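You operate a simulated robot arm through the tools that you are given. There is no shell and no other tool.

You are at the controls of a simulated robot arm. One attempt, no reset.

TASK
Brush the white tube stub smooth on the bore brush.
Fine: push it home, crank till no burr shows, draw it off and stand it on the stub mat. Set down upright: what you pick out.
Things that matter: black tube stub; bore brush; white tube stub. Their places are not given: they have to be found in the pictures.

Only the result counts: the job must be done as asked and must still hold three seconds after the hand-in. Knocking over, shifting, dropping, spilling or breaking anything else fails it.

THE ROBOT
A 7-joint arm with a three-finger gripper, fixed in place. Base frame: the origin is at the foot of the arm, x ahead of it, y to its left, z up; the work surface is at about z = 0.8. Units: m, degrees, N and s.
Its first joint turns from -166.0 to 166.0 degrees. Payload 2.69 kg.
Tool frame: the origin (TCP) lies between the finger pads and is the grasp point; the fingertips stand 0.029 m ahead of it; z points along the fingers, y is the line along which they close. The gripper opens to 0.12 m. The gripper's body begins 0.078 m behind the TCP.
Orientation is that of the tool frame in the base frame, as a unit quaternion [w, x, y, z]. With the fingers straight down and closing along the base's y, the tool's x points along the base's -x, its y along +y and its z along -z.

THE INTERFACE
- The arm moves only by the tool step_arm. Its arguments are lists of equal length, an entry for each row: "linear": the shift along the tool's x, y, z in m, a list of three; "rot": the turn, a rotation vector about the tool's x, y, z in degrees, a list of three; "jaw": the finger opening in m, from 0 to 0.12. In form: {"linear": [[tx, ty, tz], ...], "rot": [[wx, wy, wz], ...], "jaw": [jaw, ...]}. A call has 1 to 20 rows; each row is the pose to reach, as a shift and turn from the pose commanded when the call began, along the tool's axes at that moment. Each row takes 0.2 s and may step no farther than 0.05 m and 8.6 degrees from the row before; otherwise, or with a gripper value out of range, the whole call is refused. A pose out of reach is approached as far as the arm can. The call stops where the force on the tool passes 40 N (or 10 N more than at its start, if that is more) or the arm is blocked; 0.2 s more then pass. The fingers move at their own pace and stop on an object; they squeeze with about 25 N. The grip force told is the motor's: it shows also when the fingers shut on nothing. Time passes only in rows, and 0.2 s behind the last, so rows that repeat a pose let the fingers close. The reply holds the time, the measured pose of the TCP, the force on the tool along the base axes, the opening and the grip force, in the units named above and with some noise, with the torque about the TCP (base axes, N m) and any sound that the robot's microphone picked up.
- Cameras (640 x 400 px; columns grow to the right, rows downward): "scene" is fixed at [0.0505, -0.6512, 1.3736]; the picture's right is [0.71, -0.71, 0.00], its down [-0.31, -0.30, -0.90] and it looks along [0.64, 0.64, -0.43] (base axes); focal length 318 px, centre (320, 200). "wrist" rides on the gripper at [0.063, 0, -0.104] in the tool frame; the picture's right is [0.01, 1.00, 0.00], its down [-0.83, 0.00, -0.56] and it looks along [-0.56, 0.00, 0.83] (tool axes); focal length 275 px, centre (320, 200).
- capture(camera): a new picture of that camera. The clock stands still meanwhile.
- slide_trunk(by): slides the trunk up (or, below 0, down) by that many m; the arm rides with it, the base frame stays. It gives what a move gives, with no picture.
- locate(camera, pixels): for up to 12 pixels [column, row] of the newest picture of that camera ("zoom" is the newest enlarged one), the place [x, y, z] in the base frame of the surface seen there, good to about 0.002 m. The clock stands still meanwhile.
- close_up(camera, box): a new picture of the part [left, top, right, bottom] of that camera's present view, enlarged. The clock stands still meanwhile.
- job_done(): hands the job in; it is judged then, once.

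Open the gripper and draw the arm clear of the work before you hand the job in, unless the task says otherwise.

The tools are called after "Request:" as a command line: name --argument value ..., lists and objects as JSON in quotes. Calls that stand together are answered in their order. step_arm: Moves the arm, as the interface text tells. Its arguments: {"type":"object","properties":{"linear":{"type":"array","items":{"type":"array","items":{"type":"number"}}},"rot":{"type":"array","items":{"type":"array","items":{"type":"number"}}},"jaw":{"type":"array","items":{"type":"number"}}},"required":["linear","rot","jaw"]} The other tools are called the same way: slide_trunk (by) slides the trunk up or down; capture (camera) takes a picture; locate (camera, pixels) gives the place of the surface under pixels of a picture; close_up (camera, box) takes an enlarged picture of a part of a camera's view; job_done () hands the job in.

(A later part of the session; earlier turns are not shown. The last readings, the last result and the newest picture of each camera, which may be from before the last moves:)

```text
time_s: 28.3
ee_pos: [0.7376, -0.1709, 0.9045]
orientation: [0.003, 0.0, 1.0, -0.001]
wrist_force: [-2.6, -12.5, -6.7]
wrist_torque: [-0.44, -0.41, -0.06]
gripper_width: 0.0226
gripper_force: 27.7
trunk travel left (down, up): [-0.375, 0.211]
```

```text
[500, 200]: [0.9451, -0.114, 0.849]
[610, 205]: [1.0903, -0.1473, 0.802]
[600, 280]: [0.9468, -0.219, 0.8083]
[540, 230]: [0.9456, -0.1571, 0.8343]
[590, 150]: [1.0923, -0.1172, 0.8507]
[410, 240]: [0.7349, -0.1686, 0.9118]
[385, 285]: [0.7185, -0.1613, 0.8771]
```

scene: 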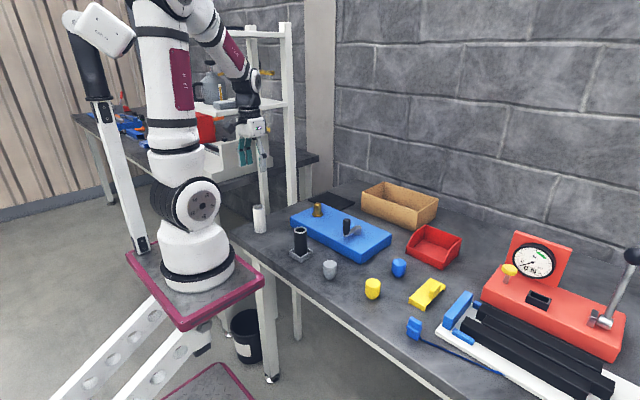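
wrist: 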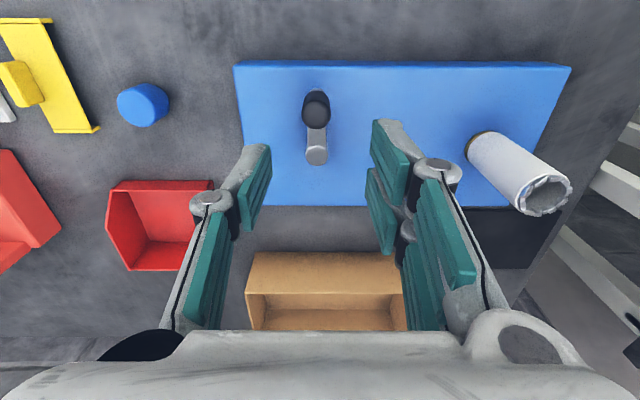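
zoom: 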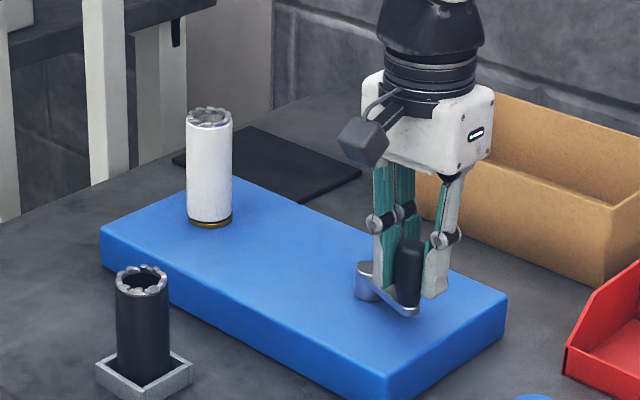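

The box's near wall is at x≈0.945, far clear of the crank circle (max x≈0.806). I continue counterclockwise from 75° to about 195°.

Request:
step_arm --linear '[[-0.0113, -0.0028, 0.0005], [-0.023, -0.0022, 0.001], [-0.0343, 0.0008, 0.001], [-0.0447, 0.0061, 0.001], [-0.0538, 0.0135, 0.001], [-0.0612, 0.0226, 0.001], [-0.0665, 0.033, 0.001], [-0.0695, 0.0443, 0.001], [-0.0701, 0.056, 0.001], [-0.0683, 0.0676, 0.001]]' --rot '[[0, 0, 0], [0, 0, 0], [0, 0, 0], [0, 0, 0], [0, 0, 0], [0, 0, 0], [0, 0, 0], [0, 0, 0], [0, 0, 0], [0, 0, 0]]' --jaw '[0.01, 0.01, 0.01, 0.01, 0.01, 0.01, 0.01, 0.01, 0.01, 0.01]'

Request:
close_up --camera "scene" --box '[290, 160, 400, 260]'

```text
time_s: 29.6
ee_pos: [0.795, -0.1627, 0.9033]
orientation: [0.008, 0.0, 1.0, -0.006]
wrist_force: [14.2, -22.1, -6.9]
wrist_torque: [-0.09, -0.4, 0.37]
gripper_width: 0.0245
gripper_force: 10.6
trunk travel left (down, up): [-0.375, 0.211]
stopped in row 6: the force on the tool passed its limit at 42 N (the readings are from after the stop); the commanded pose is now the measured one
```

```text
4.00 times, centred on (345, 210) of scene
```

zoom: 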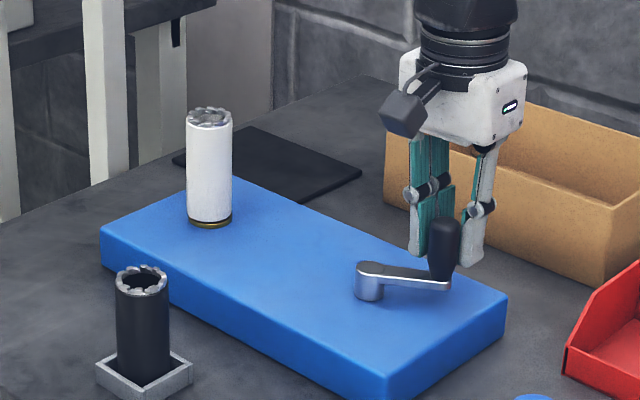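

The handle has slid to the edge of the pads since they cannot hold it along x (zoom (445,245)). I open the jaws and lift clear; then I'll push the handle round from behind with closed fingers, which needs no grip.

Request:
step_arm --linear '[[0, 0, 0], [0, 0, 0], [0, 0, -0.005], [0, 0, -0.025], [0, 0, -0.05], [0, 0, -0.075], [0, 0, -0.1], [0, 0, -0.1]]' --rot '[[0, 0, 0], [0, 0, 0], [0, 0, 0], [0, 0, 0], [0, 0, 0], [0, 0, 0], [0, 0, 0], [0, 0, 0]]' --jaw '[0.035, 0.05, 0.05, 0.05, 0.05, 0.05, 0.05, 0.05]'

Request:
capture --camera "wrist"

Request:
close_up --camera "scene" --box '[290, 160, 400, 260]'

```text
time_s: 31.4
ee_pos: [0.792, -0.1564, 1.0029]
orientation: [0.003, 0.0, 1.0, -0.003]
wrist_force: [-0.3, 0.1, 0.2]
wrist_torque: [-0.02, 0.01, -0.03]
gripper_width: 0.0498
gripper_force: 0.0
trunk travel left (down, up): [-0.375, 0.211]
```

```text
taken
```

wrist: 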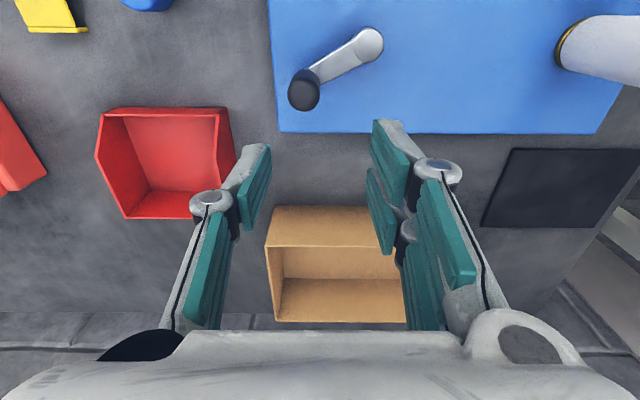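

```text
4.00 times, centred on (345, 210) of scene
```

zoom: 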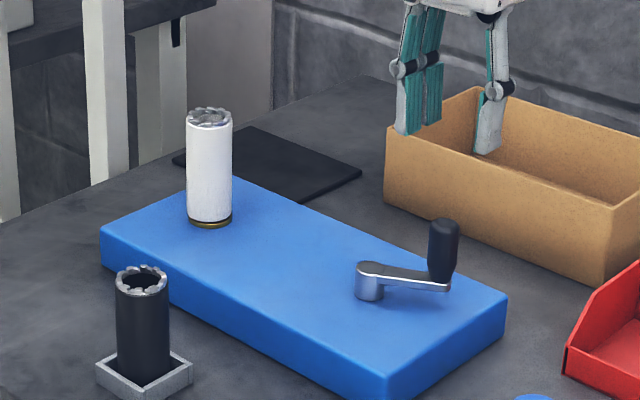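

Free of the handle, which now sits at wrist (304,95), with the hub at (369,44). I locate both.

Request:
locate --camera "wrist" --pixels '[[304, 95], [290, 95], [318, 95], [304, 81], [304, 107], [369, 44], [356, 44], [382, 44], [369, 31], [369, 56]]'

Request:
close_up --camera "scene" --box '[303, 180, 333, 220]'

```text
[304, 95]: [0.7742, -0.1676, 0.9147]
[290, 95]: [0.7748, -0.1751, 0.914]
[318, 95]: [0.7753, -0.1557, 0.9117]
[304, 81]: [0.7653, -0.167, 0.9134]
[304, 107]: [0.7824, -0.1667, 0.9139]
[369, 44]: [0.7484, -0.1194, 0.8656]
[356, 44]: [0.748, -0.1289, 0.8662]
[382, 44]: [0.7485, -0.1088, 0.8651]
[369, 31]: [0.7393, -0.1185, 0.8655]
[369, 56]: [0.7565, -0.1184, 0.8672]
```

```text
10.00 times, centred on (318, 200) of scene
```

zoom: 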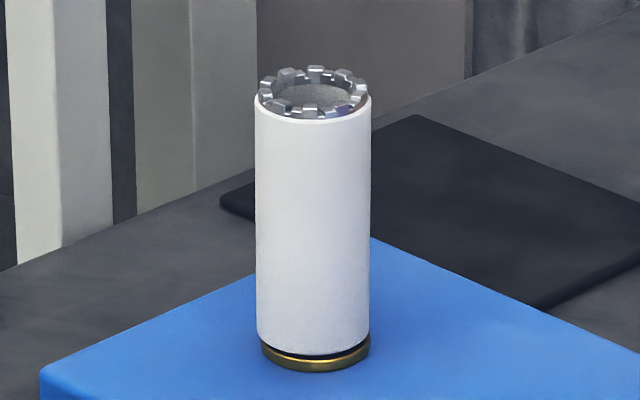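

Handle is at (0.774,-0.166), about 62° clockwise from +x about the hub; the burr is still there. I close the fingers and bring them down behind the handle at about (0.741,-0.173).

Request:
step_arm --linear '[[0.018, -0.006, 0], [0.036, -0.012, 0], [0.0506, -0.0162, 0], [0.0506, -0.0162, 0.025], [0.0506, -0.0162, 0.05], [0.0506, -0.0162, 0.075], [0.0506, -0.0162, 0.09], [0.0506, -0.0162, 0.1], [0.0506, -0.0162, 0.1]]' --rot '[[-0.1, 0.1, 0], [-0.34, 0.34, 0], [-0.34, 0.34, 0], [-0.34, 0.34, 0], [-0.34, 0.34, 0], [-0.34, 0.34, 0], [-0.34, 0.34, 0], [-0.34, 0.34, 0], [-0.34, 0.34, 0]]' --jaw '[0.03, 0.01, 0, 0, 0, 0, 0, 0, 0]'

Request:
capture --camera "wrist"

Request:
close_up --camera "scene" --box '[290, 160, 400, 260]'

```text
time_s: 33.4
ee_pos: [0.7422, -0.1716, 0.9008]
orientation: [0.001, 0.0, 1.0, 0.0]
wrist_force: [-0.5, 0.4, 0.5]
wrist_torque: [-0.01, -0.04, -0.03]
gripper_width: 0.0
gripper_force: 24.8
trunk travel left (down, up): [-0.375, 0.211]
```

```text
taken
```

wrist: 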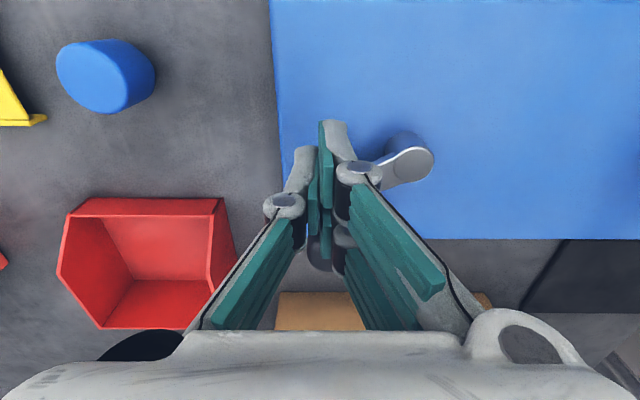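

```text
4.00 times, centred on (345, 210) of scene
```

zoom: 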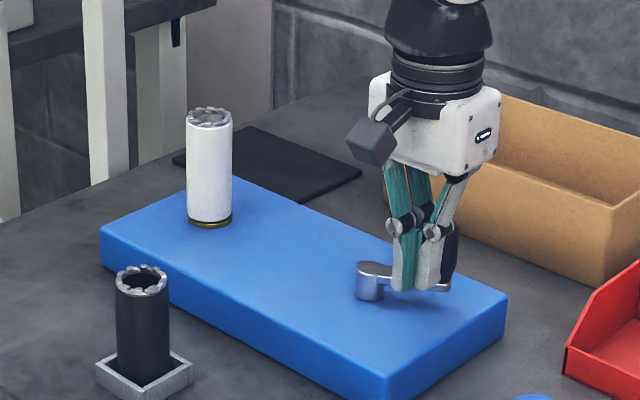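

The closed fingers are behind the handle (free, ~0 N). I push it counterclockwise along the circle from 263° to 348°.

Request:
step_arm --linear '[[-0.0068, -0.0015, 0], [-0.0163, -0.0007, 0], [-0.0254, 0.0018, 0], [-0.0341, 0.0058, 0], [-0.0433, 0.0125, 0], [-0.0509, 0.021, 0], [-0.0566, 0.0308, 0], [-0.0601, 0.0417, 0]]' --rot '[[0, 0, 0], [0, 0, 0], [0, 0, 0], [0, 0, 0], [0, 0, 0], [0, 0, 0], [0, 0, 0], [0, 0, 0]]' --jaw '[0, 0, 0, 0, 0, 0, 0, 0]'

Request:
close_up --camera "scene" --box '[290, 160, 400, 260]'

```text
time_s: 35.2
ee_pos: [0.8028, -0.1302, 0.9027]
orientation: [0.001, 0.001, 1.0, 0.0]
wrist_force: [-0.4, -1.3, -0.7]
wrist_torque: [0.01, -0.02, 0.0]
gripper_width: 0.0
gripper_force: 24.4
trunk travel left (down, up): [-0.375, 0.211]
```

```text
4.00 times, centred on (345, 210) of scene
```

zoom: 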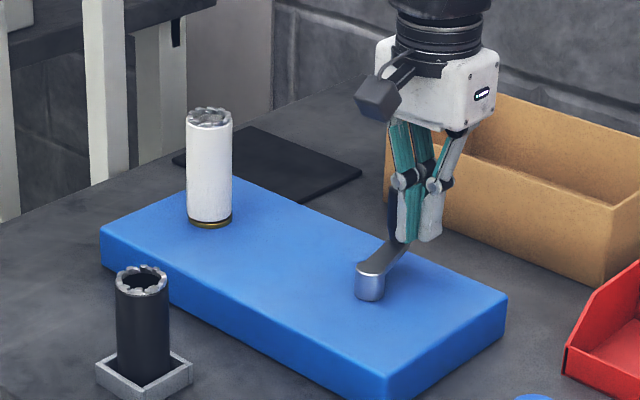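

The push works with almost no load. I continue around 240° more in one call (348° → 228°).

Request:
step_arm --linear '[[-0.0012, 0.0113, 0], [0, 0.0227, 0], [0.0035, 0.0335, 0], [0.0092, 0.0434, 0], [0.0168, 0.0518, 0], [0.0261, 0.0585, 0], [0.0365, 0.0632, 0], [0.0476, 0.0655, 0], [0.059, 0.0655, 0], [0.0702, 0.0632, 0], [0.0806, 0.0585, 0], [0.0898, 0.0518, 0], [0.0974, 0.0434, 0], [0.1031, 0.0335, 0], [0.1066, 0.0227, 0], [0.1078, 0.0113, 0], [0.1066, 0, 0], [0.1031, -0.0108, 0], [0.0974, -0.0207, 0], [0.0898, -0.0292, 0]]' --rot '[[0, 0, 0], [0, 0, 0], [0, 0, 0], [0, 0, 0], [0, 0, 0], [0, 0, 0], [0, 0, 0], [0, 0, 0], [0, 0, 0], [0, 0, 0], [0, 0, 0], [0, 0, 0], [0, 0, 0], [0, 0, 0], [0, 0, 0], [0, 0, 0], [0, 0, 0], [0, 0, 0], [0, 0, 0], [0, 0, 0]]' --jaw '[0, 0, 0, 0, 0, 0, 0, 0, 0, 0, 0, 0, 0, 0, 0, 0, 0, 0, 0, 0]'

Request:
close_up --camera "scene" --box '[290, 160, 400, 260]'

Request:
close_up --camera "scene" --box '[303, 180, 333, 220]'

```text
time_s: 36.0
ee_pos: [0.7931, -0.1043, 0.9006]
orientation: [-0.003, 0.003, 1.0, -0.003]
wrist_force: [-9.0, -8.8, 3.8]
wrist_torque: [0.21, -0.04, 0.22]
gripper_width: 0.0
gripper_force: 25.1
trunk travel left (down, up): [-0.375, 0.211]
stopped in row 4: the force on the tool passed its limit at 43 N (the readings are from after the stop); the commanded pose is now the measured one
```

```text
4.00 times, centred on (345, 210) of scene
```

zoom: 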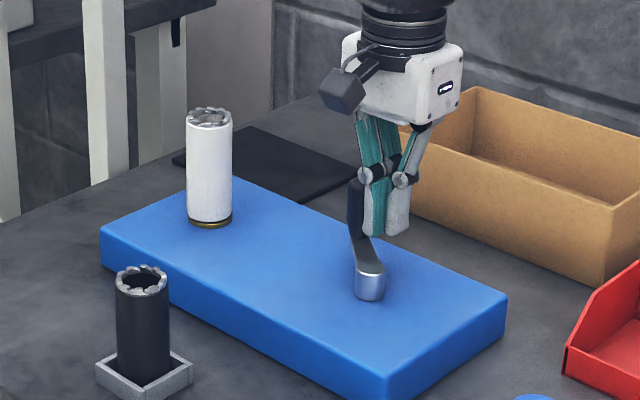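

```text
10.00 times, centred on (318, 200) of scene
```

zoom: 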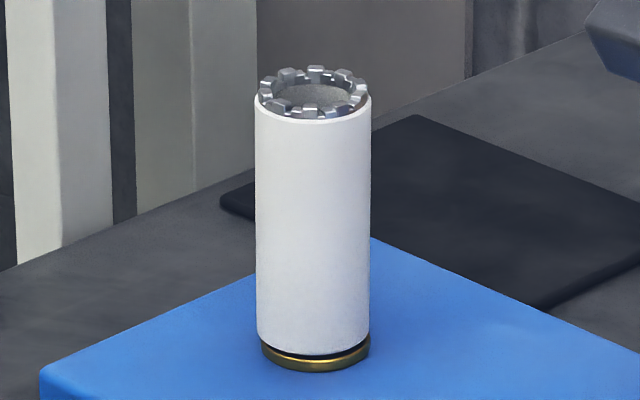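

It stopped at 43 N with the TCP pushed inward to (0.793,-0.104). I look from the wrist and locate the handle to see how the fingers touch it.

Request:
capture --camera "wrist"

Request:
close_up --camera "scene" --box '[330, 195, 370, 240]'

```text
taken
```

wrist: 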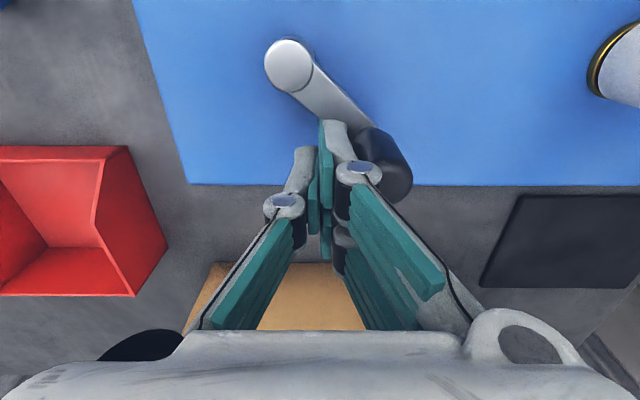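

```text
8.89 times, centred on (350, 218) of scene
```

zoom: 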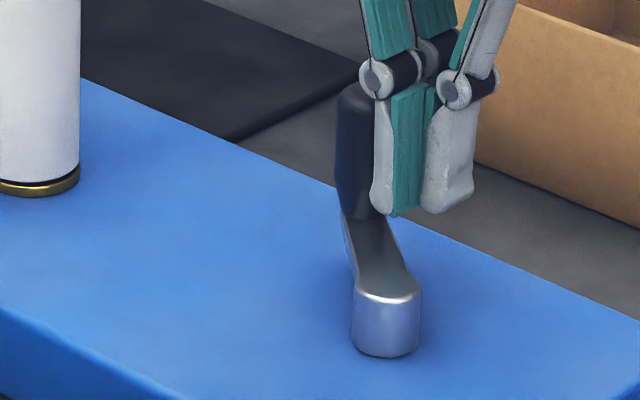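

I locate the handle and crank arm in the wrist view to get the crank's angle.

Request:
locate --camera "wrist" --pixels '[[400, 185], [385, 200], [405, 170], [398, 190], [375, 140], [290, 63], [320, 98], [360, 110], [340, 85], [335, 118]]'

Request:
locate --camera "zoom" --pixels '[[355, 100], [355, 150], [340, 130], [368, 130], [355, 185], [385, 255], [400, 130], [450, 180], [388, 205], [435, 210]]'

```text
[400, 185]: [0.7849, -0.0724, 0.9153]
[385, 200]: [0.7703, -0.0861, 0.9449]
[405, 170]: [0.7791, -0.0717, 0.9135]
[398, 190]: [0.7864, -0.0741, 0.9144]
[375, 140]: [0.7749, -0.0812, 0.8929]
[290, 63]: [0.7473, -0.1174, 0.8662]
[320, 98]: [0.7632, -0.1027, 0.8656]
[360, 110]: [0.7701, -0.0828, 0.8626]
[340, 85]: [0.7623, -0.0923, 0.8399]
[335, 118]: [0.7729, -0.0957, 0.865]
```

```text
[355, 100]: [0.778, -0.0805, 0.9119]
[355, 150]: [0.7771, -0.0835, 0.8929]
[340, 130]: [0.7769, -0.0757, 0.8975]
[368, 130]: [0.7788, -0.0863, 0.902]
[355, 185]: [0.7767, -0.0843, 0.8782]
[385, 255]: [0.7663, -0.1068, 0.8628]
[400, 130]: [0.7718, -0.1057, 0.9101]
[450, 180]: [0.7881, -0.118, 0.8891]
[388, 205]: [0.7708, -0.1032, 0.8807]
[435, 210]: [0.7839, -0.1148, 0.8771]
```

The flat side of the closed fingers (half-width ~16 mm in y) pressed the handle off-tangent and jammed by friction; the crank is at about 49°. I back off 8 mm, raise slightly and read the unloaded pose; I also check the red bin's clearance.

Request:
step_arm --linear '[[0, -0.004, 0], [0, -0.008, -0.004], [0, -0.008, -0.009], [0, -0.008, -0.009]]' --rot '[[0, 0, 0], [0, 0, 0], [0, 0, 0], [0, 0, 0]]' --jaw '[0, 0, 0, 0]'

Request:
locate --camera "wrist" --pixels '[[95, 150], [60, 148], [130, 150], [100, 240], [165, 245], [120, 293], [60, 220]]'

Request:
capture --camera "wrist"

```text
time_s: 37.0
ee_pos: [0.7944, -0.1111, 0.9113]
orientation: [-0.002, 0.002, 1.0, -0.003]
wrist_force: [0.2, 0.3, 0.4]
wrist_torque: [0.01, 0.02, -0.02]
gripper_width: 0.0001
gripper_force: 24.8
trunk travel left (down, up): [-0.375, 0.211]
```

```text
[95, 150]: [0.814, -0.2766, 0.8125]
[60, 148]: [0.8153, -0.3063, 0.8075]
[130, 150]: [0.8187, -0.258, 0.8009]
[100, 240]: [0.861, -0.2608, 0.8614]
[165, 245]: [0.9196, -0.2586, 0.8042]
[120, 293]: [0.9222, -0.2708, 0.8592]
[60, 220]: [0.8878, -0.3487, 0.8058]
```

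```text
taken
```

wrist: 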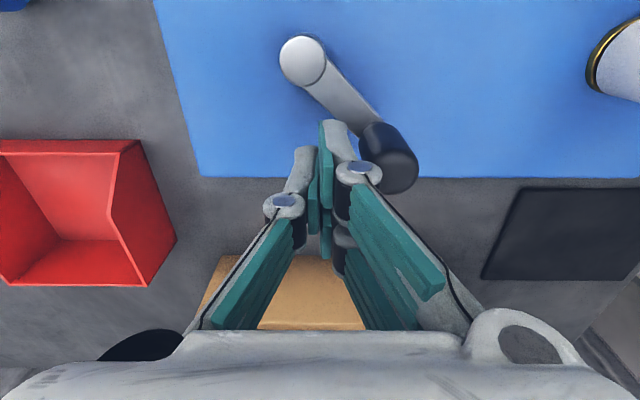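

The bin starts at x≥0.814, y≤-0.257 and is below z 0.862, so it is clear. I locate the handle top at wrist (397,172) for the exact crank angle.

Request:
locate --camera "wrist" --pixels '[[397, 172], [383, 172], [415, 172], [397, 158], [397, 187], [303, 60], [290, 60], [318, 60]]'

```text
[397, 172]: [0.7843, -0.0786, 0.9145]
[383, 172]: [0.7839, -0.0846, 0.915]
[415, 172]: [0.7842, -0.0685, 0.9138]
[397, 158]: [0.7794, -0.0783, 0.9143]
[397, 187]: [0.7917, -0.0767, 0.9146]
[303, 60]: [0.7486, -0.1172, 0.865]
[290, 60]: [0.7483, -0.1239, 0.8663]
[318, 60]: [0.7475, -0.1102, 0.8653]
```

Handle at 48° about the hub, R≈0.0545. I now use a corner-following path so the contact always points along the handle's motion, from 48° to 150°, at a gentler rate.

Request:
step_arm --linear '[[-0.0096, 0, 0], [-0.0099, 0.0075, 0], [-0.0051, 0.013, 0], [-0.0002, 0.0184, 0], [0.0037, 0.0213, 0], [0.0077, 0.0241, 0], [0.012, 0.0287, 0], [0.0165, 0.0353, 0], [0.0211, 0.0416, 0], [0.0259, 0.0475, 0], [0.0307, 0.053, 0], [0.0356, 0.058, 0], [0.0405, 0.0626, 0], [0.0453, 0.0643, 0], [0.0501, 0.0631, 0], [0.0548, 0.0619, 0], [0.0614, 0.0586, 0], [0.0679, 0.0553, 0], [0.0734, 0.0505, 0], [0.0788, 0.0456, 0]]' --rot '[[-0.34, -0.23, -0.23], [-0.34, -0.23, -0.23], [-0.34, -0.23, -0.23], [-0.34, -0.23, -0.23], [-0.34, -0.23, -0.23], [-0.34, -0.23, -0.23], [-0.34, -0.23, -0.23], [-0.34, -0.23, -0.23], [-0.34, -0.23, -0.23], [-0.34, -0.23, -0.23], [-0.34, -0.23, -0.23], [-0.34, -0.23, -0.23], [-0.34, -0.23, -0.23], [-0.34, -0.23, -0.23], [-0.34, -0.23, -0.23], [-0.34, -0.23, -0.23], [-0.34, -0.23, -0.23], [-0.34, -0.23, -0.23], [-0.34, -0.23, -0.23], [-0.34, -0.23, -0.23]]' --jaw '[0, 0, 0, 0, 0, 0, 0, 0, 0, 0, 0, 0, 0, 0, 0, 0, 0, 0, 0, 0]'

Request:
close_up --camera "scene" --box '[290, 160, 400, 260]'

Request:
capture --camera "wrist"

```text
time_s: 38.8
ee_pos: [0.7777, -0.0874, 0.9115]
orientation: [-0.002, 0.002, 1.0, -0.005]
wrist_force: [-1.5, -11.5, 0.9]
wrist_torque: [0.07, 0.03, 0.28]
gripper_width: 0.0001
gripper_force: 25.4
trunk travel left (down, up): [-0.375, 0.211]
stopped in row 8: the force on the tool passed its limit at 45 N (the readings are from after the stop); the commanded pose is now the measured one
```

```text
4.00 times, centred on (345, 210) of scene
```

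zoom: 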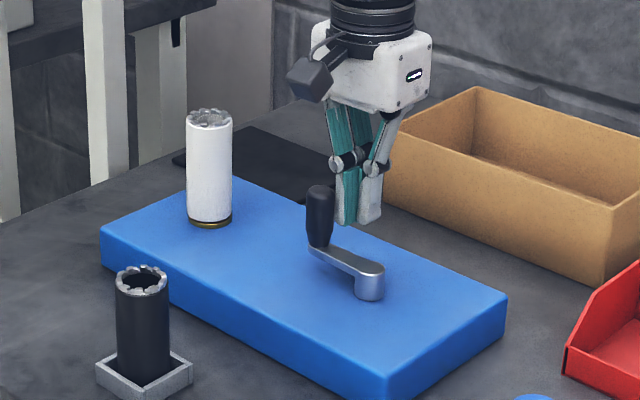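

```text
taken
```

wrist: 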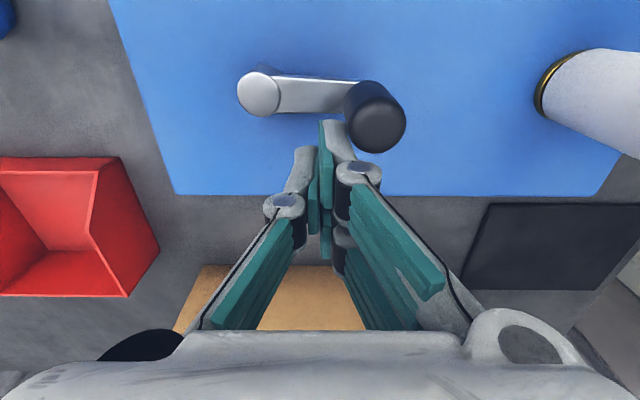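

The crank moved on to roughly 80–85°, but contact stopped it again at 45 N. I locate the handle at (378,118) to check the geometry of the contact.

Request:
locate --camera "wrist" --pixels '[[380, 120], [365, 122], [400, 120], [380, 104], [380, 140], [260, 93], [247, 93], [275, 93], [330, 130], [345, 140]]'

Request:
close_up --camera "scene" --box '[325, 185, 365, 235]'

```text
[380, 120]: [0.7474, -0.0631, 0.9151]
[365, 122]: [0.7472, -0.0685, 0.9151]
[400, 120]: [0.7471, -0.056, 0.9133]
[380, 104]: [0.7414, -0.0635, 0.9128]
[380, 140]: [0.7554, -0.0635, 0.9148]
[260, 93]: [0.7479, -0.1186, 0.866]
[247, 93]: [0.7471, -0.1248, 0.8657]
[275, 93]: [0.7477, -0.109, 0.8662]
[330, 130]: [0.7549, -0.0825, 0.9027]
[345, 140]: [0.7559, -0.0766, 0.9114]
```

```text
8.00 times, centred on (345, 210) of scene
```

zoom: 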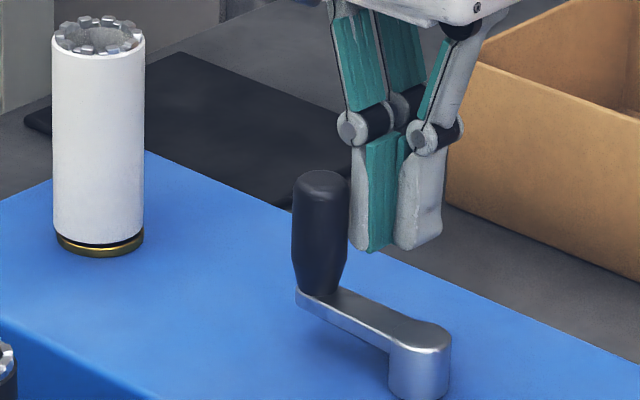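

Handle is at ~91° (0.748,-0.063). The fingertips seem wider toward -x than assumed, so I measure their outline in the enlarged view.

Request:
locate --camera "zoom" --pixels '[[352, 200], [360, 200], [372, 200], [384, 200], [397, 200], [404, 200], [415, 200], [428, 200], [440, 200], [360, 235], [384, 240], [430, 235]]'

Request:
locate --camera "wrist" --pixels '[[322, 125], [328, 125], [340, 125], [348, 135], [300, 152], [310, 152], [315, 190], [326, 180], [326, 250], [338, 135]]'

```text
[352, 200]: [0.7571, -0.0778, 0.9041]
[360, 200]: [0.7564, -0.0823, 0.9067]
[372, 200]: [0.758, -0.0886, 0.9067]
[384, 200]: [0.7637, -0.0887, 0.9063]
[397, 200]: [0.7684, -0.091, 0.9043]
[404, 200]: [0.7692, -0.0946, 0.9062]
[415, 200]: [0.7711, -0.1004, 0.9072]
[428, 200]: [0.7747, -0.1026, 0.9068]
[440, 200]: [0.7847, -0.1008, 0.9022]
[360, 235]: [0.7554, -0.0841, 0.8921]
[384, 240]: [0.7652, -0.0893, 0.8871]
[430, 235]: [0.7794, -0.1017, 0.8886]
```

```text
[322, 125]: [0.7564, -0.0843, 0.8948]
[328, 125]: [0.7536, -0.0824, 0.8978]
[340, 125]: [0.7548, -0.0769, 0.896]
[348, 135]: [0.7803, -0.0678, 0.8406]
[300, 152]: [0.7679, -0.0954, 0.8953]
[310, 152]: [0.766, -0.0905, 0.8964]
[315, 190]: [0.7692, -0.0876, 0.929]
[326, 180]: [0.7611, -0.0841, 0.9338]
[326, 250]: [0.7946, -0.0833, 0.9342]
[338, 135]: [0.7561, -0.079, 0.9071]
```

The gripper's outline is a "T": two fingertips on the +y side span x ±22 mm and one on the -y side spans ±10 mm, each ~15 mm thick. The notch at their junction can cradle the handle for the next quadrant, so I back off and go around to seat that notch near the handle (at 91°).

Request:
step_arm --linear '[[-0.0113, -0.001, 0], [-0.0113, 0.012, 0], [-0.0113, 0.026, 0], [-0.0113, 0.039, 0], [-0.004, 0.039, 0], [0.002, 0.039, 0], [0.002, 0.039, 0]]' --rot '[[0, 0, 0], [0, 0, 0], [0, 0, 0], [0, 0, 0], [0, 0, 0], [0, 0, 0], [0, 0, 0]]' --jaw '[0, 0, 0, 0, 0, 0, 0]'

Request:
capture --camera "wrist"

Request:
close_up --camera "scene" --box '[315, 185, 365, 235]'

```text
time_s: 40.4
ee_pos: [0.7776, -0.0458, 0.9109]
orientation: [-0.002, 0.002, 1.0, -0.005]
wrist_force: [0.1, 0.2, 0.4]
wrist_torque: [0.0, 0.01, 0.0]
gripper_width: 0.0002
gripper_force: 25.2
trunk travel left (down, up): [-0.375, 0.211]
```

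```text
taken
```

wrist: 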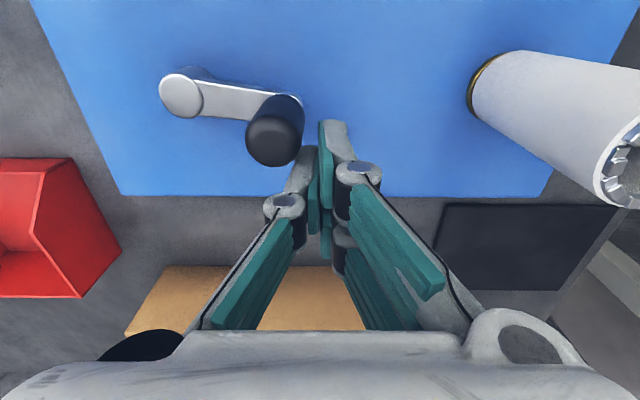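

```text
8.00 times, centred on (340, 210) of scene
```

zoom: 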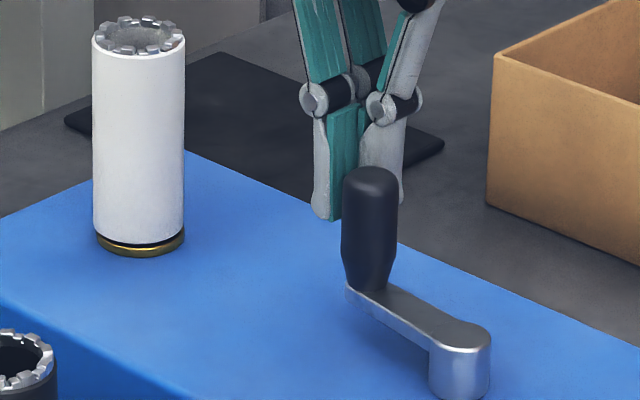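

The fingers are now free on the far (+y) side of the handle at wrist (273,140). I locate the handle once more.

Request:
locate --camera "wrist" --pixels '[[272, 143], [252, 143], [293, 143], [272, 122], [272, 163], [180, 95], [167, 95], [194, 95], [330, 130], [310, 155]]'

```text
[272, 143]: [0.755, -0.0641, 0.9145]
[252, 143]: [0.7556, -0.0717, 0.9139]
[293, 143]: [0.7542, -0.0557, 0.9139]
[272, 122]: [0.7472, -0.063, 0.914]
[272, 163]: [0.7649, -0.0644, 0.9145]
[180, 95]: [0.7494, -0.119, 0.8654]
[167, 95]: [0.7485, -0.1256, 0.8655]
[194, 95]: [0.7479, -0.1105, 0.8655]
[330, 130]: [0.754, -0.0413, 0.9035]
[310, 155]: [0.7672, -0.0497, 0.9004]
```

Handle is at (0.756,-0.064), i.e. ~83° (it sprang back a little). I push it with the notch from 84° to 186°, then retract +y and shift to its other side for the next quadrant.

Request:
step_arm --linear '[[0.0024, -0.0076, 0], [0.01, -0.0073, 0], [0.0177, -0.0081, 0], [0.0251, -0.01, 0], [0.0322, -0.0129, 0], [0.0389, -0.0167, 0], [0.0449, -0.0214, 0], [0.0502, -0.0269, 0], [0.0547, -0.0332, 0], [0.0583, -0.0399, 0], [0.061, -0.0471, 0], [0.0626, -0.0546, 0], [0.0631, -0.0623, 0], [0.0628, -0.068, 0]]' --rot '[[-0.3, -0.1, -0.1], [-0.57, -0.23, -0.23], [-0.57, -0.23, -0.23], [-0.57, -0.23, -0.23], [-0.57, -0.23, -0.23], [-0.57, -0.23, -0.23], [-0.57, -0.23, -0.23], [-0.57, -0.23, -0.23], [-0.57, -0.23, -0.23], [-0.57, -0.23, -0.23], [-0.57, -0.23, -0.23], [-0.57, -0.23, -0.23], [-0.57, -0.23, -0.23], [-0.57, -0.23, -0.23]]' --jaw '[0, 0, 0, 0, 0, 0, 0, 0, 0, 0, 0, 0, 0, 0]'

Request:
capture --camera "wrist"

Request:
close_up --camera "scene" --box '[290, 170, 370, 250]'

```text
time_s: 43.4
ee_pos: [0.7147, -0.115, 0.9103]
orientation: [0.001, 0.0, 1.0, 0.001]
wrist_force: [2.4, 0.9, 0.9]
wrist_torque: [-0.03, 0.0, 0.03]
gripper_width: 0.0
gripper_force: 29.1
trunk travel left (down, up): [-0.375, 0.211]
```

```text
taken
```

wrist: 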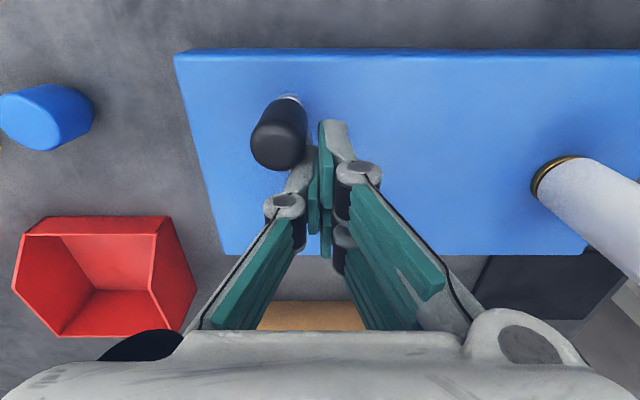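

```text
5.00 times, centred on (330, 210) of scene
```

zoom: 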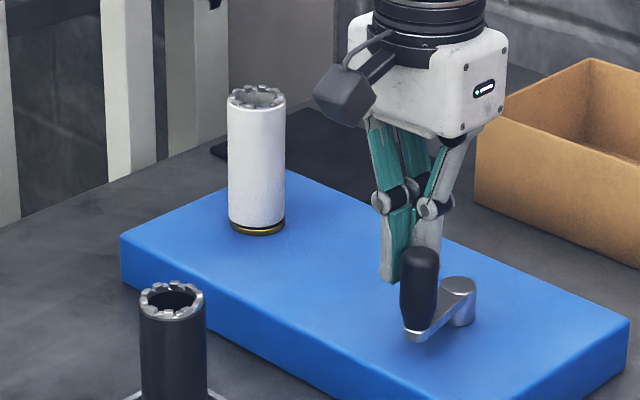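

That worked smoothly: the crank has now completed about one full turn. I check the burr and the handle's exact spot.

Request:
close_up --camera "scene" --box '[303, 180, 333, 220]'

Request:
locate --camera "wrist" --pixels '[[276, 145], [254, 145], [300, 145], [276, 128], [276, 165], [330, 130], [312, 160]]'

```text
10.00 times, centred on (318, 200) of scene
```

zoom: 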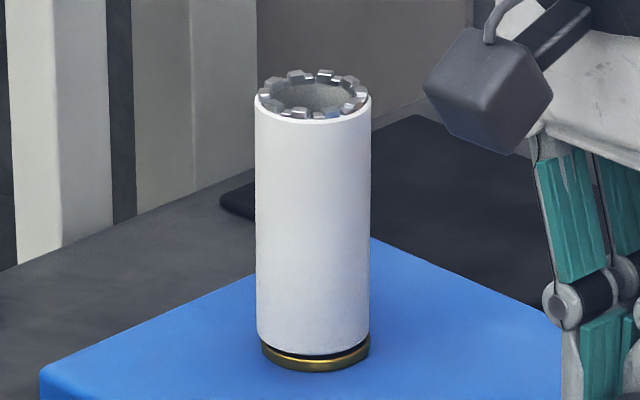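

```text
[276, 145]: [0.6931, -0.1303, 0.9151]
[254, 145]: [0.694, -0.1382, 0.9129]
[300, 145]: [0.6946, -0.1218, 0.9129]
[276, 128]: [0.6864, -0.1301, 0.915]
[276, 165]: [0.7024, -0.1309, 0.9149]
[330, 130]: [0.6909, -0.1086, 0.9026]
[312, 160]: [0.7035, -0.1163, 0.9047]
```

Handle is at 192°; the burr teeth still show. I now seat the other notch on the handle's left side and push from 192° to 280°, then move around for the next quadrant.

Request:
step_arm --linear '[[0, 0.0164, 0], [0.0227, 0.0184, 0], [0.0447, 0.0164, 0], [0.0447, -0.0006, 0], [0.0396, -0.0064, 0], [0.0372, -0.0137, 0], [0.0338, -0.0206, 0], [0.0295, -0.027, 0], [0.0244, -0.0327, 0], [0.0185, -0.0376, 0], [0.012, -0.0417, 0], [0.005, -0.0448, 0], [-0.0024, -0.0469, 0], [-0.01, -0.048, 0], [-0.0176, -0.048, 0], [-0.0234, -0.0473, 0], [-0.0043, -0.0473, 0], [-0.0043, -0.0676, 0], [-0.0043, -0.0676, 0]]' --rot '[[0, 0, 0], [0, 0, 0], [0, 0, 0], [0, 0, 0], [0, 0, 0], [0, 0, 0], [0, 0, 0], [0, 0, 0], [0, 0, 0], [0, 0, 0], [0, 0, 0], [0, 0, 0], [0, 0, 0], [0, 0, 0], [0, 0, 0], [0, 0, 0], [0, 0, 0], [0, 0, 0], [0, 0, 0]]' --jaw '[0, 0, 0, 0, 0, 0, 0, 0, 0, 0, 0, 0, 0, 0, 0, 0, 0, 0, 0]'

Request:
capture --camera "wrist"

Request:
close_up --camera "scene" --box '[290, 170, 390, 250]'

```text
time_s: 47.4
ee_pos: [0.7189, -0.181, 0.9128]
orientation: [0.002, 0.0, 1.0, 0.001]
wrist_force: [-0.6, -0.1, 0.2]
wrist_torque: [0.01, 0.01, 0.03]
gripper_width: 0.0001
gripper_force: 29.0
trunk travel left (down, up): [-0.375, 0.211]
```

```text
taken
```

wrist: 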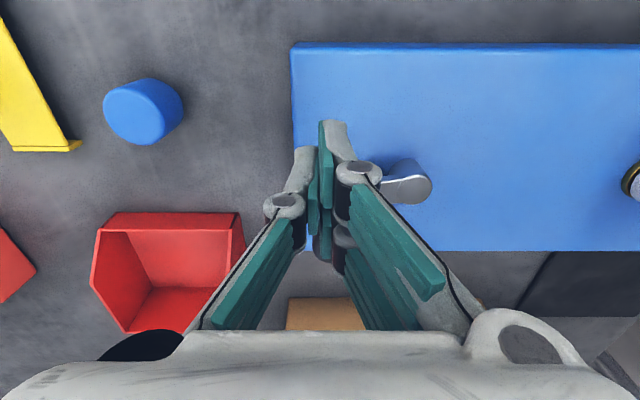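

```text
5.00 times, centred on (340, 210) of scene
```

zoom: 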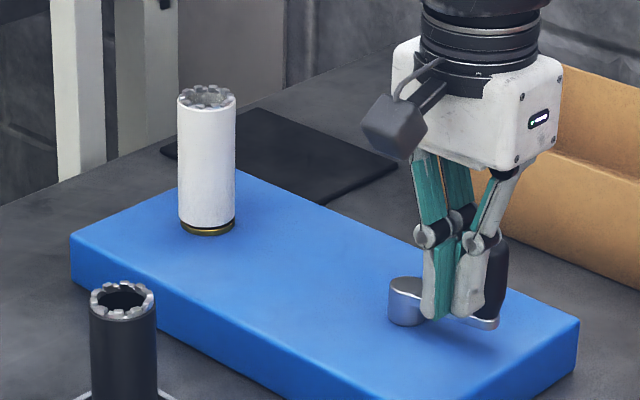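

The quarter turn went smoothly. I locate the handle, partly hidden at zoom (497,275), and the crank arm tip (490,322).

Request:
locate --camera "zoom" --pixels '[[500, 250], [506, 270], [495, 295], [490, 322], [475, 318], [404, 285], [508, 260]]'

```text
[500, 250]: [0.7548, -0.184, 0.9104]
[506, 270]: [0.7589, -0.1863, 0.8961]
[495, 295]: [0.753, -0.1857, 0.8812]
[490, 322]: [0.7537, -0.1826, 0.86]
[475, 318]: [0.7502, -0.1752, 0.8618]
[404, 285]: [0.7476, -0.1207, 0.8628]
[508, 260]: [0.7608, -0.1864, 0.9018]
```

Handle is at ~276° and the fingers' +x face is about 3 mm behind it. I run the corner-following path from 280° through 0° to 72°.

Request:
step_arm --linear '[[-0.0068, -0.007, 0], [-0.0146, -0.0086, 0], [-0.0223, -0.0071, 0], [-0.0297, -0.0046, 0], [-0.0366, -0.001, 0], [-0.043, 0.0035, 0], [-0.0486, 0.0089, 0], [-0.0535, 0.0149, 0], [-0.0594, 0.0216, 0], [-0.0727, 0.0288, 0], [-0.0851, 0.0364, 0], [-0.0965, 0.0442, 0], [-0.1066, 0.052, 0], [-0.1071, 0.0597, 0], [-0.1048, 0.0671, 0], [-0.1014, 0.0743, 0], [-0.0972, 0.0808, 0], [-0.0921, 0.0866, 0], [-0.0861, 0.0917, 0], [-0.0796, 0.096, 0]]' --rot '[[0, 0, 0], [0, 0, 0], [0, 0, 0], [0, 0, 0], [0, 0, 0], [0, 0, 0], [0, 0, 0], [0, 0, 0], [0, 0, 0], [0, 0, 0], [0, 0, 0], [0, 0, 0], [0, 0, 0], [0, 0, 0], [0, 0, 0], [0, 0, 0], [0, 0, 0], [0, 0, 0], [0, 0, 0], [0, 0, 0]]' --jaw '[0, 0, 0, 0, 0, 0, 0, 0, 0, 0, 0, 0, 0, 0, 0, 0, 0, 0, 0, 0]'

Request:
capture --camera "wrist"

Request:
close_up --camera "scene" --box '[290, 170, 390, 250]'

```text
time_s: 51.6
ee_pos: [0.7977, -0.0861, 0.9125]
orientation: [0.001, 0.0, 1.0, 0.001]
wrist_force: [-0.6, -0.9, -0.3]
wrist_torque: [-0.01, 0.0, -0.03]
gripper_width: 0.0
gripper_force: 29.2
trunk travel left (down, up): [-0.375, 0.211]
```

```text
taken
```

wrist: 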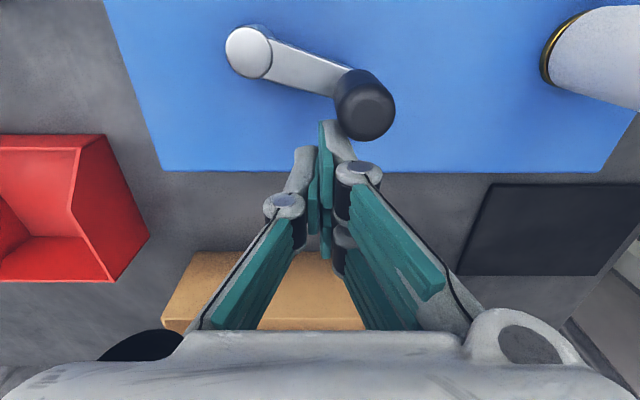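

```text
5.00 times, centred on (340, 210) of scene
```

zoom: 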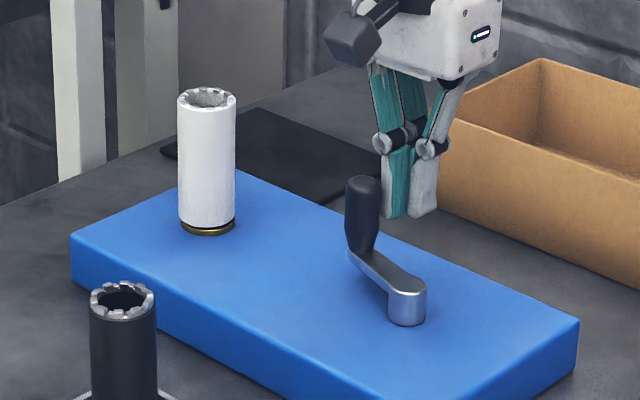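

The whole half-turn completed. I enlarge the tube's rim and locate the handle.

Request:
close_up --camera "scene" --box '[303, 180, 333, 220]'

Request:
locate --camera "wrist" --pixels '[[366, 108], [346, 110], [390, 108], [366, 90], [366, 128], [248, 50], [330, 130]]'

```text
10.00 times, centred on (318, 200) of scene
```

zoom: 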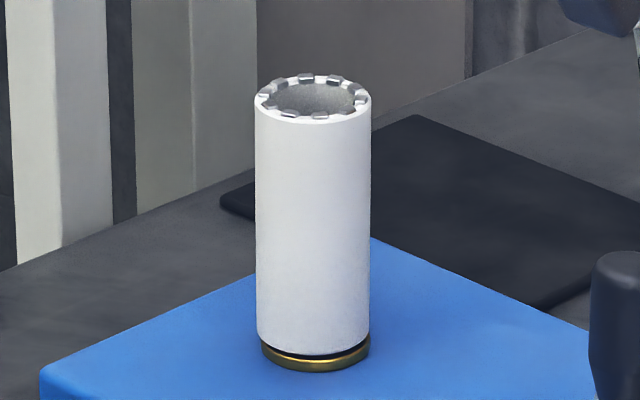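

```text
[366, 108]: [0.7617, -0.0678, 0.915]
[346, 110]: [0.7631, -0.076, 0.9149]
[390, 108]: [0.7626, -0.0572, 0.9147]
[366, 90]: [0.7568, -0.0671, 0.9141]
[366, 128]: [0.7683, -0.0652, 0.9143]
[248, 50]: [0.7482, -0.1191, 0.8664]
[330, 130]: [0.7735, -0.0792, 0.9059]
```

The burr teeth are clearly shrinking (now small nubs on the rim at zoom (310,95)). Handle is at 75°; I go around to the notch and push on from 75° to 188°, ending with a retract.

Request:
step_arm --linear '[[-0.0075, 0, 0], [-0.0075, 0.0195, 0], [-0.0075, 0.036, 0], [0.0107, 0.036, 0], [0.0205, 0.0325, 0], [0.0282, 0.033, 0], [0.0359, 0.0325, 0], [0.0434, 0.0309, 0], [0.0506, 0.0282, 0], [0.0573, 0.0246, 0], [0.0636, 0.0201, 0], [0.0691, 0.0148, 0], [0.0738, 0.0088, 0], [0.0776, 0.0021, 0], [0.0805, -0.005, 0], [0.0824, -0.0124, 0], [0.0832, -0.0201, 0], [0.0831, -0.0258, 0], [0.0827, -0.0297, 0], [0.0827, -0.0105, 0]]' --rot '[[0, 0, 0], [0, 0, 0], [0, 0, 0], [0, 0, 0], [0, 0, 0], [0, 0, 0], [0, 0, 0], [0, 0, 0], [0, 0, 0], [0, 0, 0], [0, 0, 0], [0, 0, 0], [0, 0, 0], [0, 0, 0], [0, 0, 0], [0, 0, 0], [0, 0, 0], [0, 0, 0], [0, 0, 0], [0, 0, 0]]' --jaw '[0, 0, 0, 0, 0, 0, 0, 0, 0, 0, 0, 0, 0, 0, 0, 0, 0, 0, 0, 0]'

Request:
capture --camera "wrist"

Request:
close_up --camera "scene" --box '[290, 170, 390, 250]'

```text
time_s: 55.8
ee_pos: [0.7161, -0.0946, 0.9107]
orientation: [0.001, 0.0, 1.0, 0.001]
wrist_force: [0.3, 0.4, 0.0]
wrist_torque: [-0.01, 0.01, 0.01]
gripper_width: 0.0
gripper_force: 27.8
trunk travel left (down, up): [-0.375, 0.211]
```

```text
taken
```

wrist: 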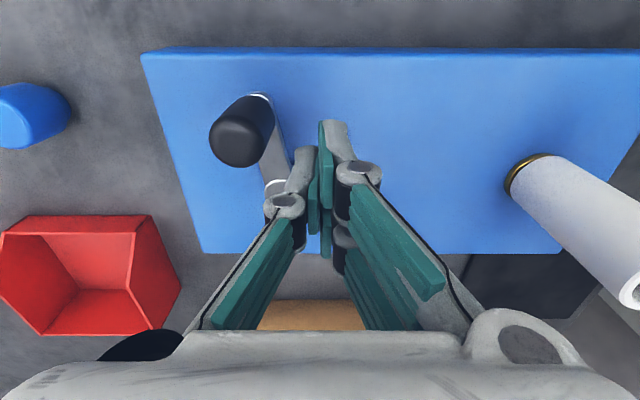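

```text
5.00 times, centred on (340, 210) of scene
```

zoom: 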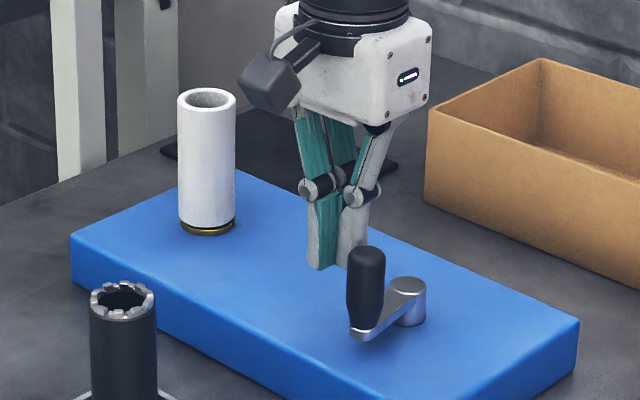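

The rim now looks nearly clean at zoom (207,98). I enlarge it from the scene camera to check for leftover nubs.

Request:
close_up --camera "scene" --box '[308, 182, 328, 200]'

Request:
locate --camera "wrist" --pixels '[[235, 145], [213, 145], [258, 145], [235, 128], [235, 165]]'

```text
16.00 times, centred on (318, 191) of scene
```

zoom: 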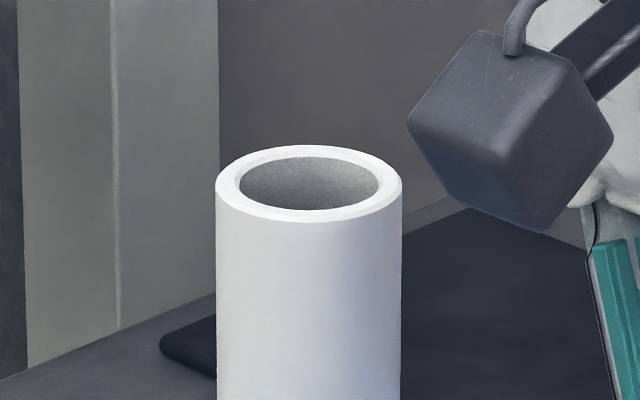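

```text
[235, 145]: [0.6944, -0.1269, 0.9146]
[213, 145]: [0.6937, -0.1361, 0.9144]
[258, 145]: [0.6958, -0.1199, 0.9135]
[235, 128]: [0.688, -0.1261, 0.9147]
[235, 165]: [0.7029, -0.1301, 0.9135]
```

The rim is smooth and white with no burr left, so I stop cranking. I rise clear and travel to above the white tube with the jaws opening.

Request:
step_arm --linear '[[0, 0.002, -0.02], [0, 0.002, -0.06], [0, 0.002, -0.1], [0, 0.002, -0.115], [-0.008, 0.035, -0.115], [-0.016, 0.07, -0.115], [-0.024, 0.105, -0.115], [-0.03, 0.14, -0.115], [-0.033, 0.1566, -0.115], [-0.033, 0.1566, -0.115]]' --rot '[[0, 0, 0], [0, 0, 0], [0, 0, 0], [0, 0, 0], [0, 0, 0], [0, 0, 0], [0, 0, 0], [0, 0, 0], [0, 0, 0], [0, 0, 0]]' --jaw '[0, 0, 0, 0.02, 0.04, 0.06, 0.08, 0.08, 0.08, 0.08]'

Request:
capture --camera "wrist"

Request:
close_up --camera "scene" --box '[280, 140, 400, 240]'

```text
time_s: 58.0
ee_pos: [0.7495, 0.0614, 1.0252]
orientation: [0.001, 0.0, 1.0, 0.001]
wrist_force: [0.0, -0.5, -0.6]
wrist_torque: [0.02, 0.01, 0.01]
gripper_width: 0.0797
gripper_force: 0.1
trunk travel left (down, up): [-0.375, 0.211]
```

```text
taken
```

wrist: 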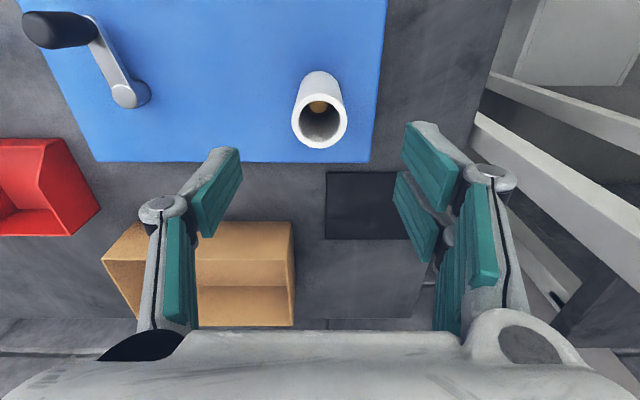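

```text
4.00 times, centred on (340, 190) of scene
```

zoom: 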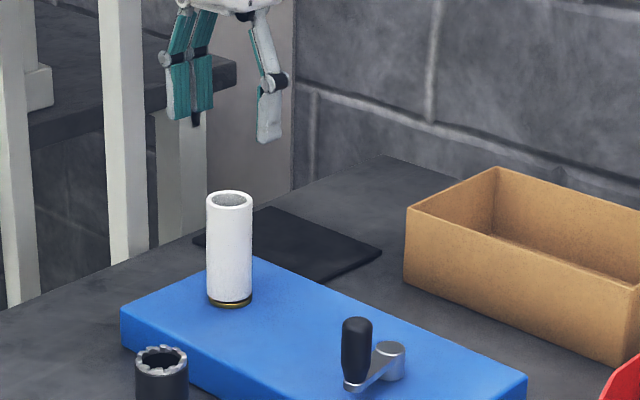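

From above, the rim is clean all round (wrist (320,120)). I enlarge it to confirm and fit the tube's centre, and locate the mat's corners.

Request:
close_up --camera "wrist" --box '[280, 65, 360, 155]'

Request:
locate --camera "wrist" --pixels '[[327, 175], [392, 175], [327, 236], [395, 236], [360, 205], [293, 120], [346, 120], [320, 96], [320, 147], [293, 225], [290, 300], [380, 205]]'

```text
4.44 times, centred on (320, 110) of wrist
```

zoom: 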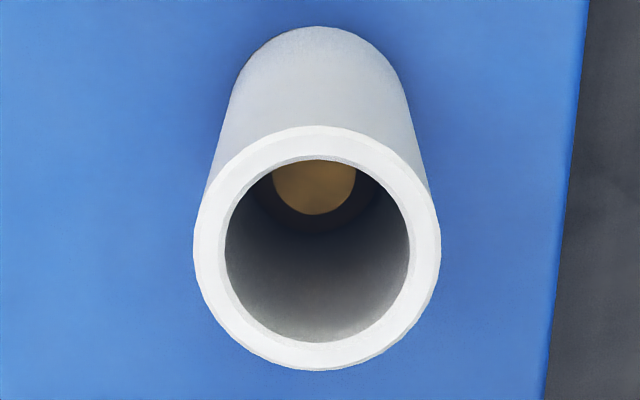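

```text
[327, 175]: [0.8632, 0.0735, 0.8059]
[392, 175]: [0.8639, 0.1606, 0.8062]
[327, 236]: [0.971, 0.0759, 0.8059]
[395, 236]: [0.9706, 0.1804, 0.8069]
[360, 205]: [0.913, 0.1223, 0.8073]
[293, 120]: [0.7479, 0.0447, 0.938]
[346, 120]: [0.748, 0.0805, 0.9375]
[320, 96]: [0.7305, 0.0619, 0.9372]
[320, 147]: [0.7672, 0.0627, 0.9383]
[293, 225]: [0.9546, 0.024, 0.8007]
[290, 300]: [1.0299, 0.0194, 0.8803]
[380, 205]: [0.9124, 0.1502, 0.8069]
```

The rim is perfectly clean all around. The tube axis is (0.7488, 0.0626) and the mat spans x 0.861–0.978, y 0.075–0.235 at z≈0.806. I descend around the tube to TCP z ≈ 0.9035.

Request:
step_arm --linear '[[0.0003, 0.0005, 0.025], [0.0006, 0.001, 0.05], [0.0006, 0.001, 0.075], [0.0006, 0.001, 0.095], [0.0006, 0.001, 0.11], [0.0006, 0.001, 0.12], [0.0006, 0.001, 0.12]]' --rot '[[0, 0, 0], [0, 0, 0], [0, 0, 0], [0, 0, 0], [0, 0, 0], [0, 0, 0], [0, 0, 0]]' --jaw '[0.08, 0.08, 0.08, 0.08, 0.08, 0.08, 0.08]'

Request:
capture --camera "wrist"

```text
time_s: 59.6
ee_pos: [0.7466, 0.0624, 0.9066]
orientation: [0.0, -0.001, 1.0, 0.001]
wrist_force: [-0.1, 0.2, 0.8]
wrist_torque: [0.0, 0.0, 0.0]
gripper_width: 0.0799
gripper_force: 0.1
trunk travel left (down, up): [-0.375, 0.211]
```

```text
taken
```

wrist: 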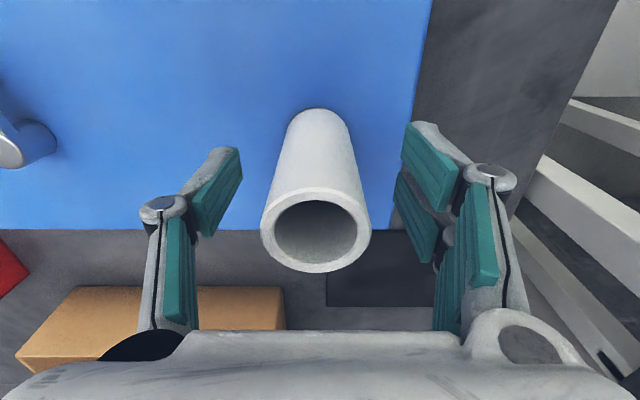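

The tube is between the fingers at wrist column ~316. I close on it.

Request:
step_arm --linear '[[0, 0, 0], [0, 0, 0], [0, 0, 0], [0, 0, 0], [0, 0, 0], [0, 0, 0]]' --rot '[[0, 0, 0], [0, 0, 0], [0, 0, 0], [0, 0, 0], [0, 0, 0], [0, 0, 0]]' --jaw '[0.06, 0.05, 0.04, 0.03, 0.03, 0.03]'

```text
time_s: 61.0
ee_pos: [0.7483, 0.0622, 0.9074]
orientation: [0.001, -0.001, 1.0, 0.001]
wrist_force: [1.3, -4.9, 2.6]
wrist_torque: [-0.23, -0.03, -0.03]
gripper_width: 0.0372
gripper_force: 24.9
trunk travel left (down, up): [-0.375, 0.211]
```

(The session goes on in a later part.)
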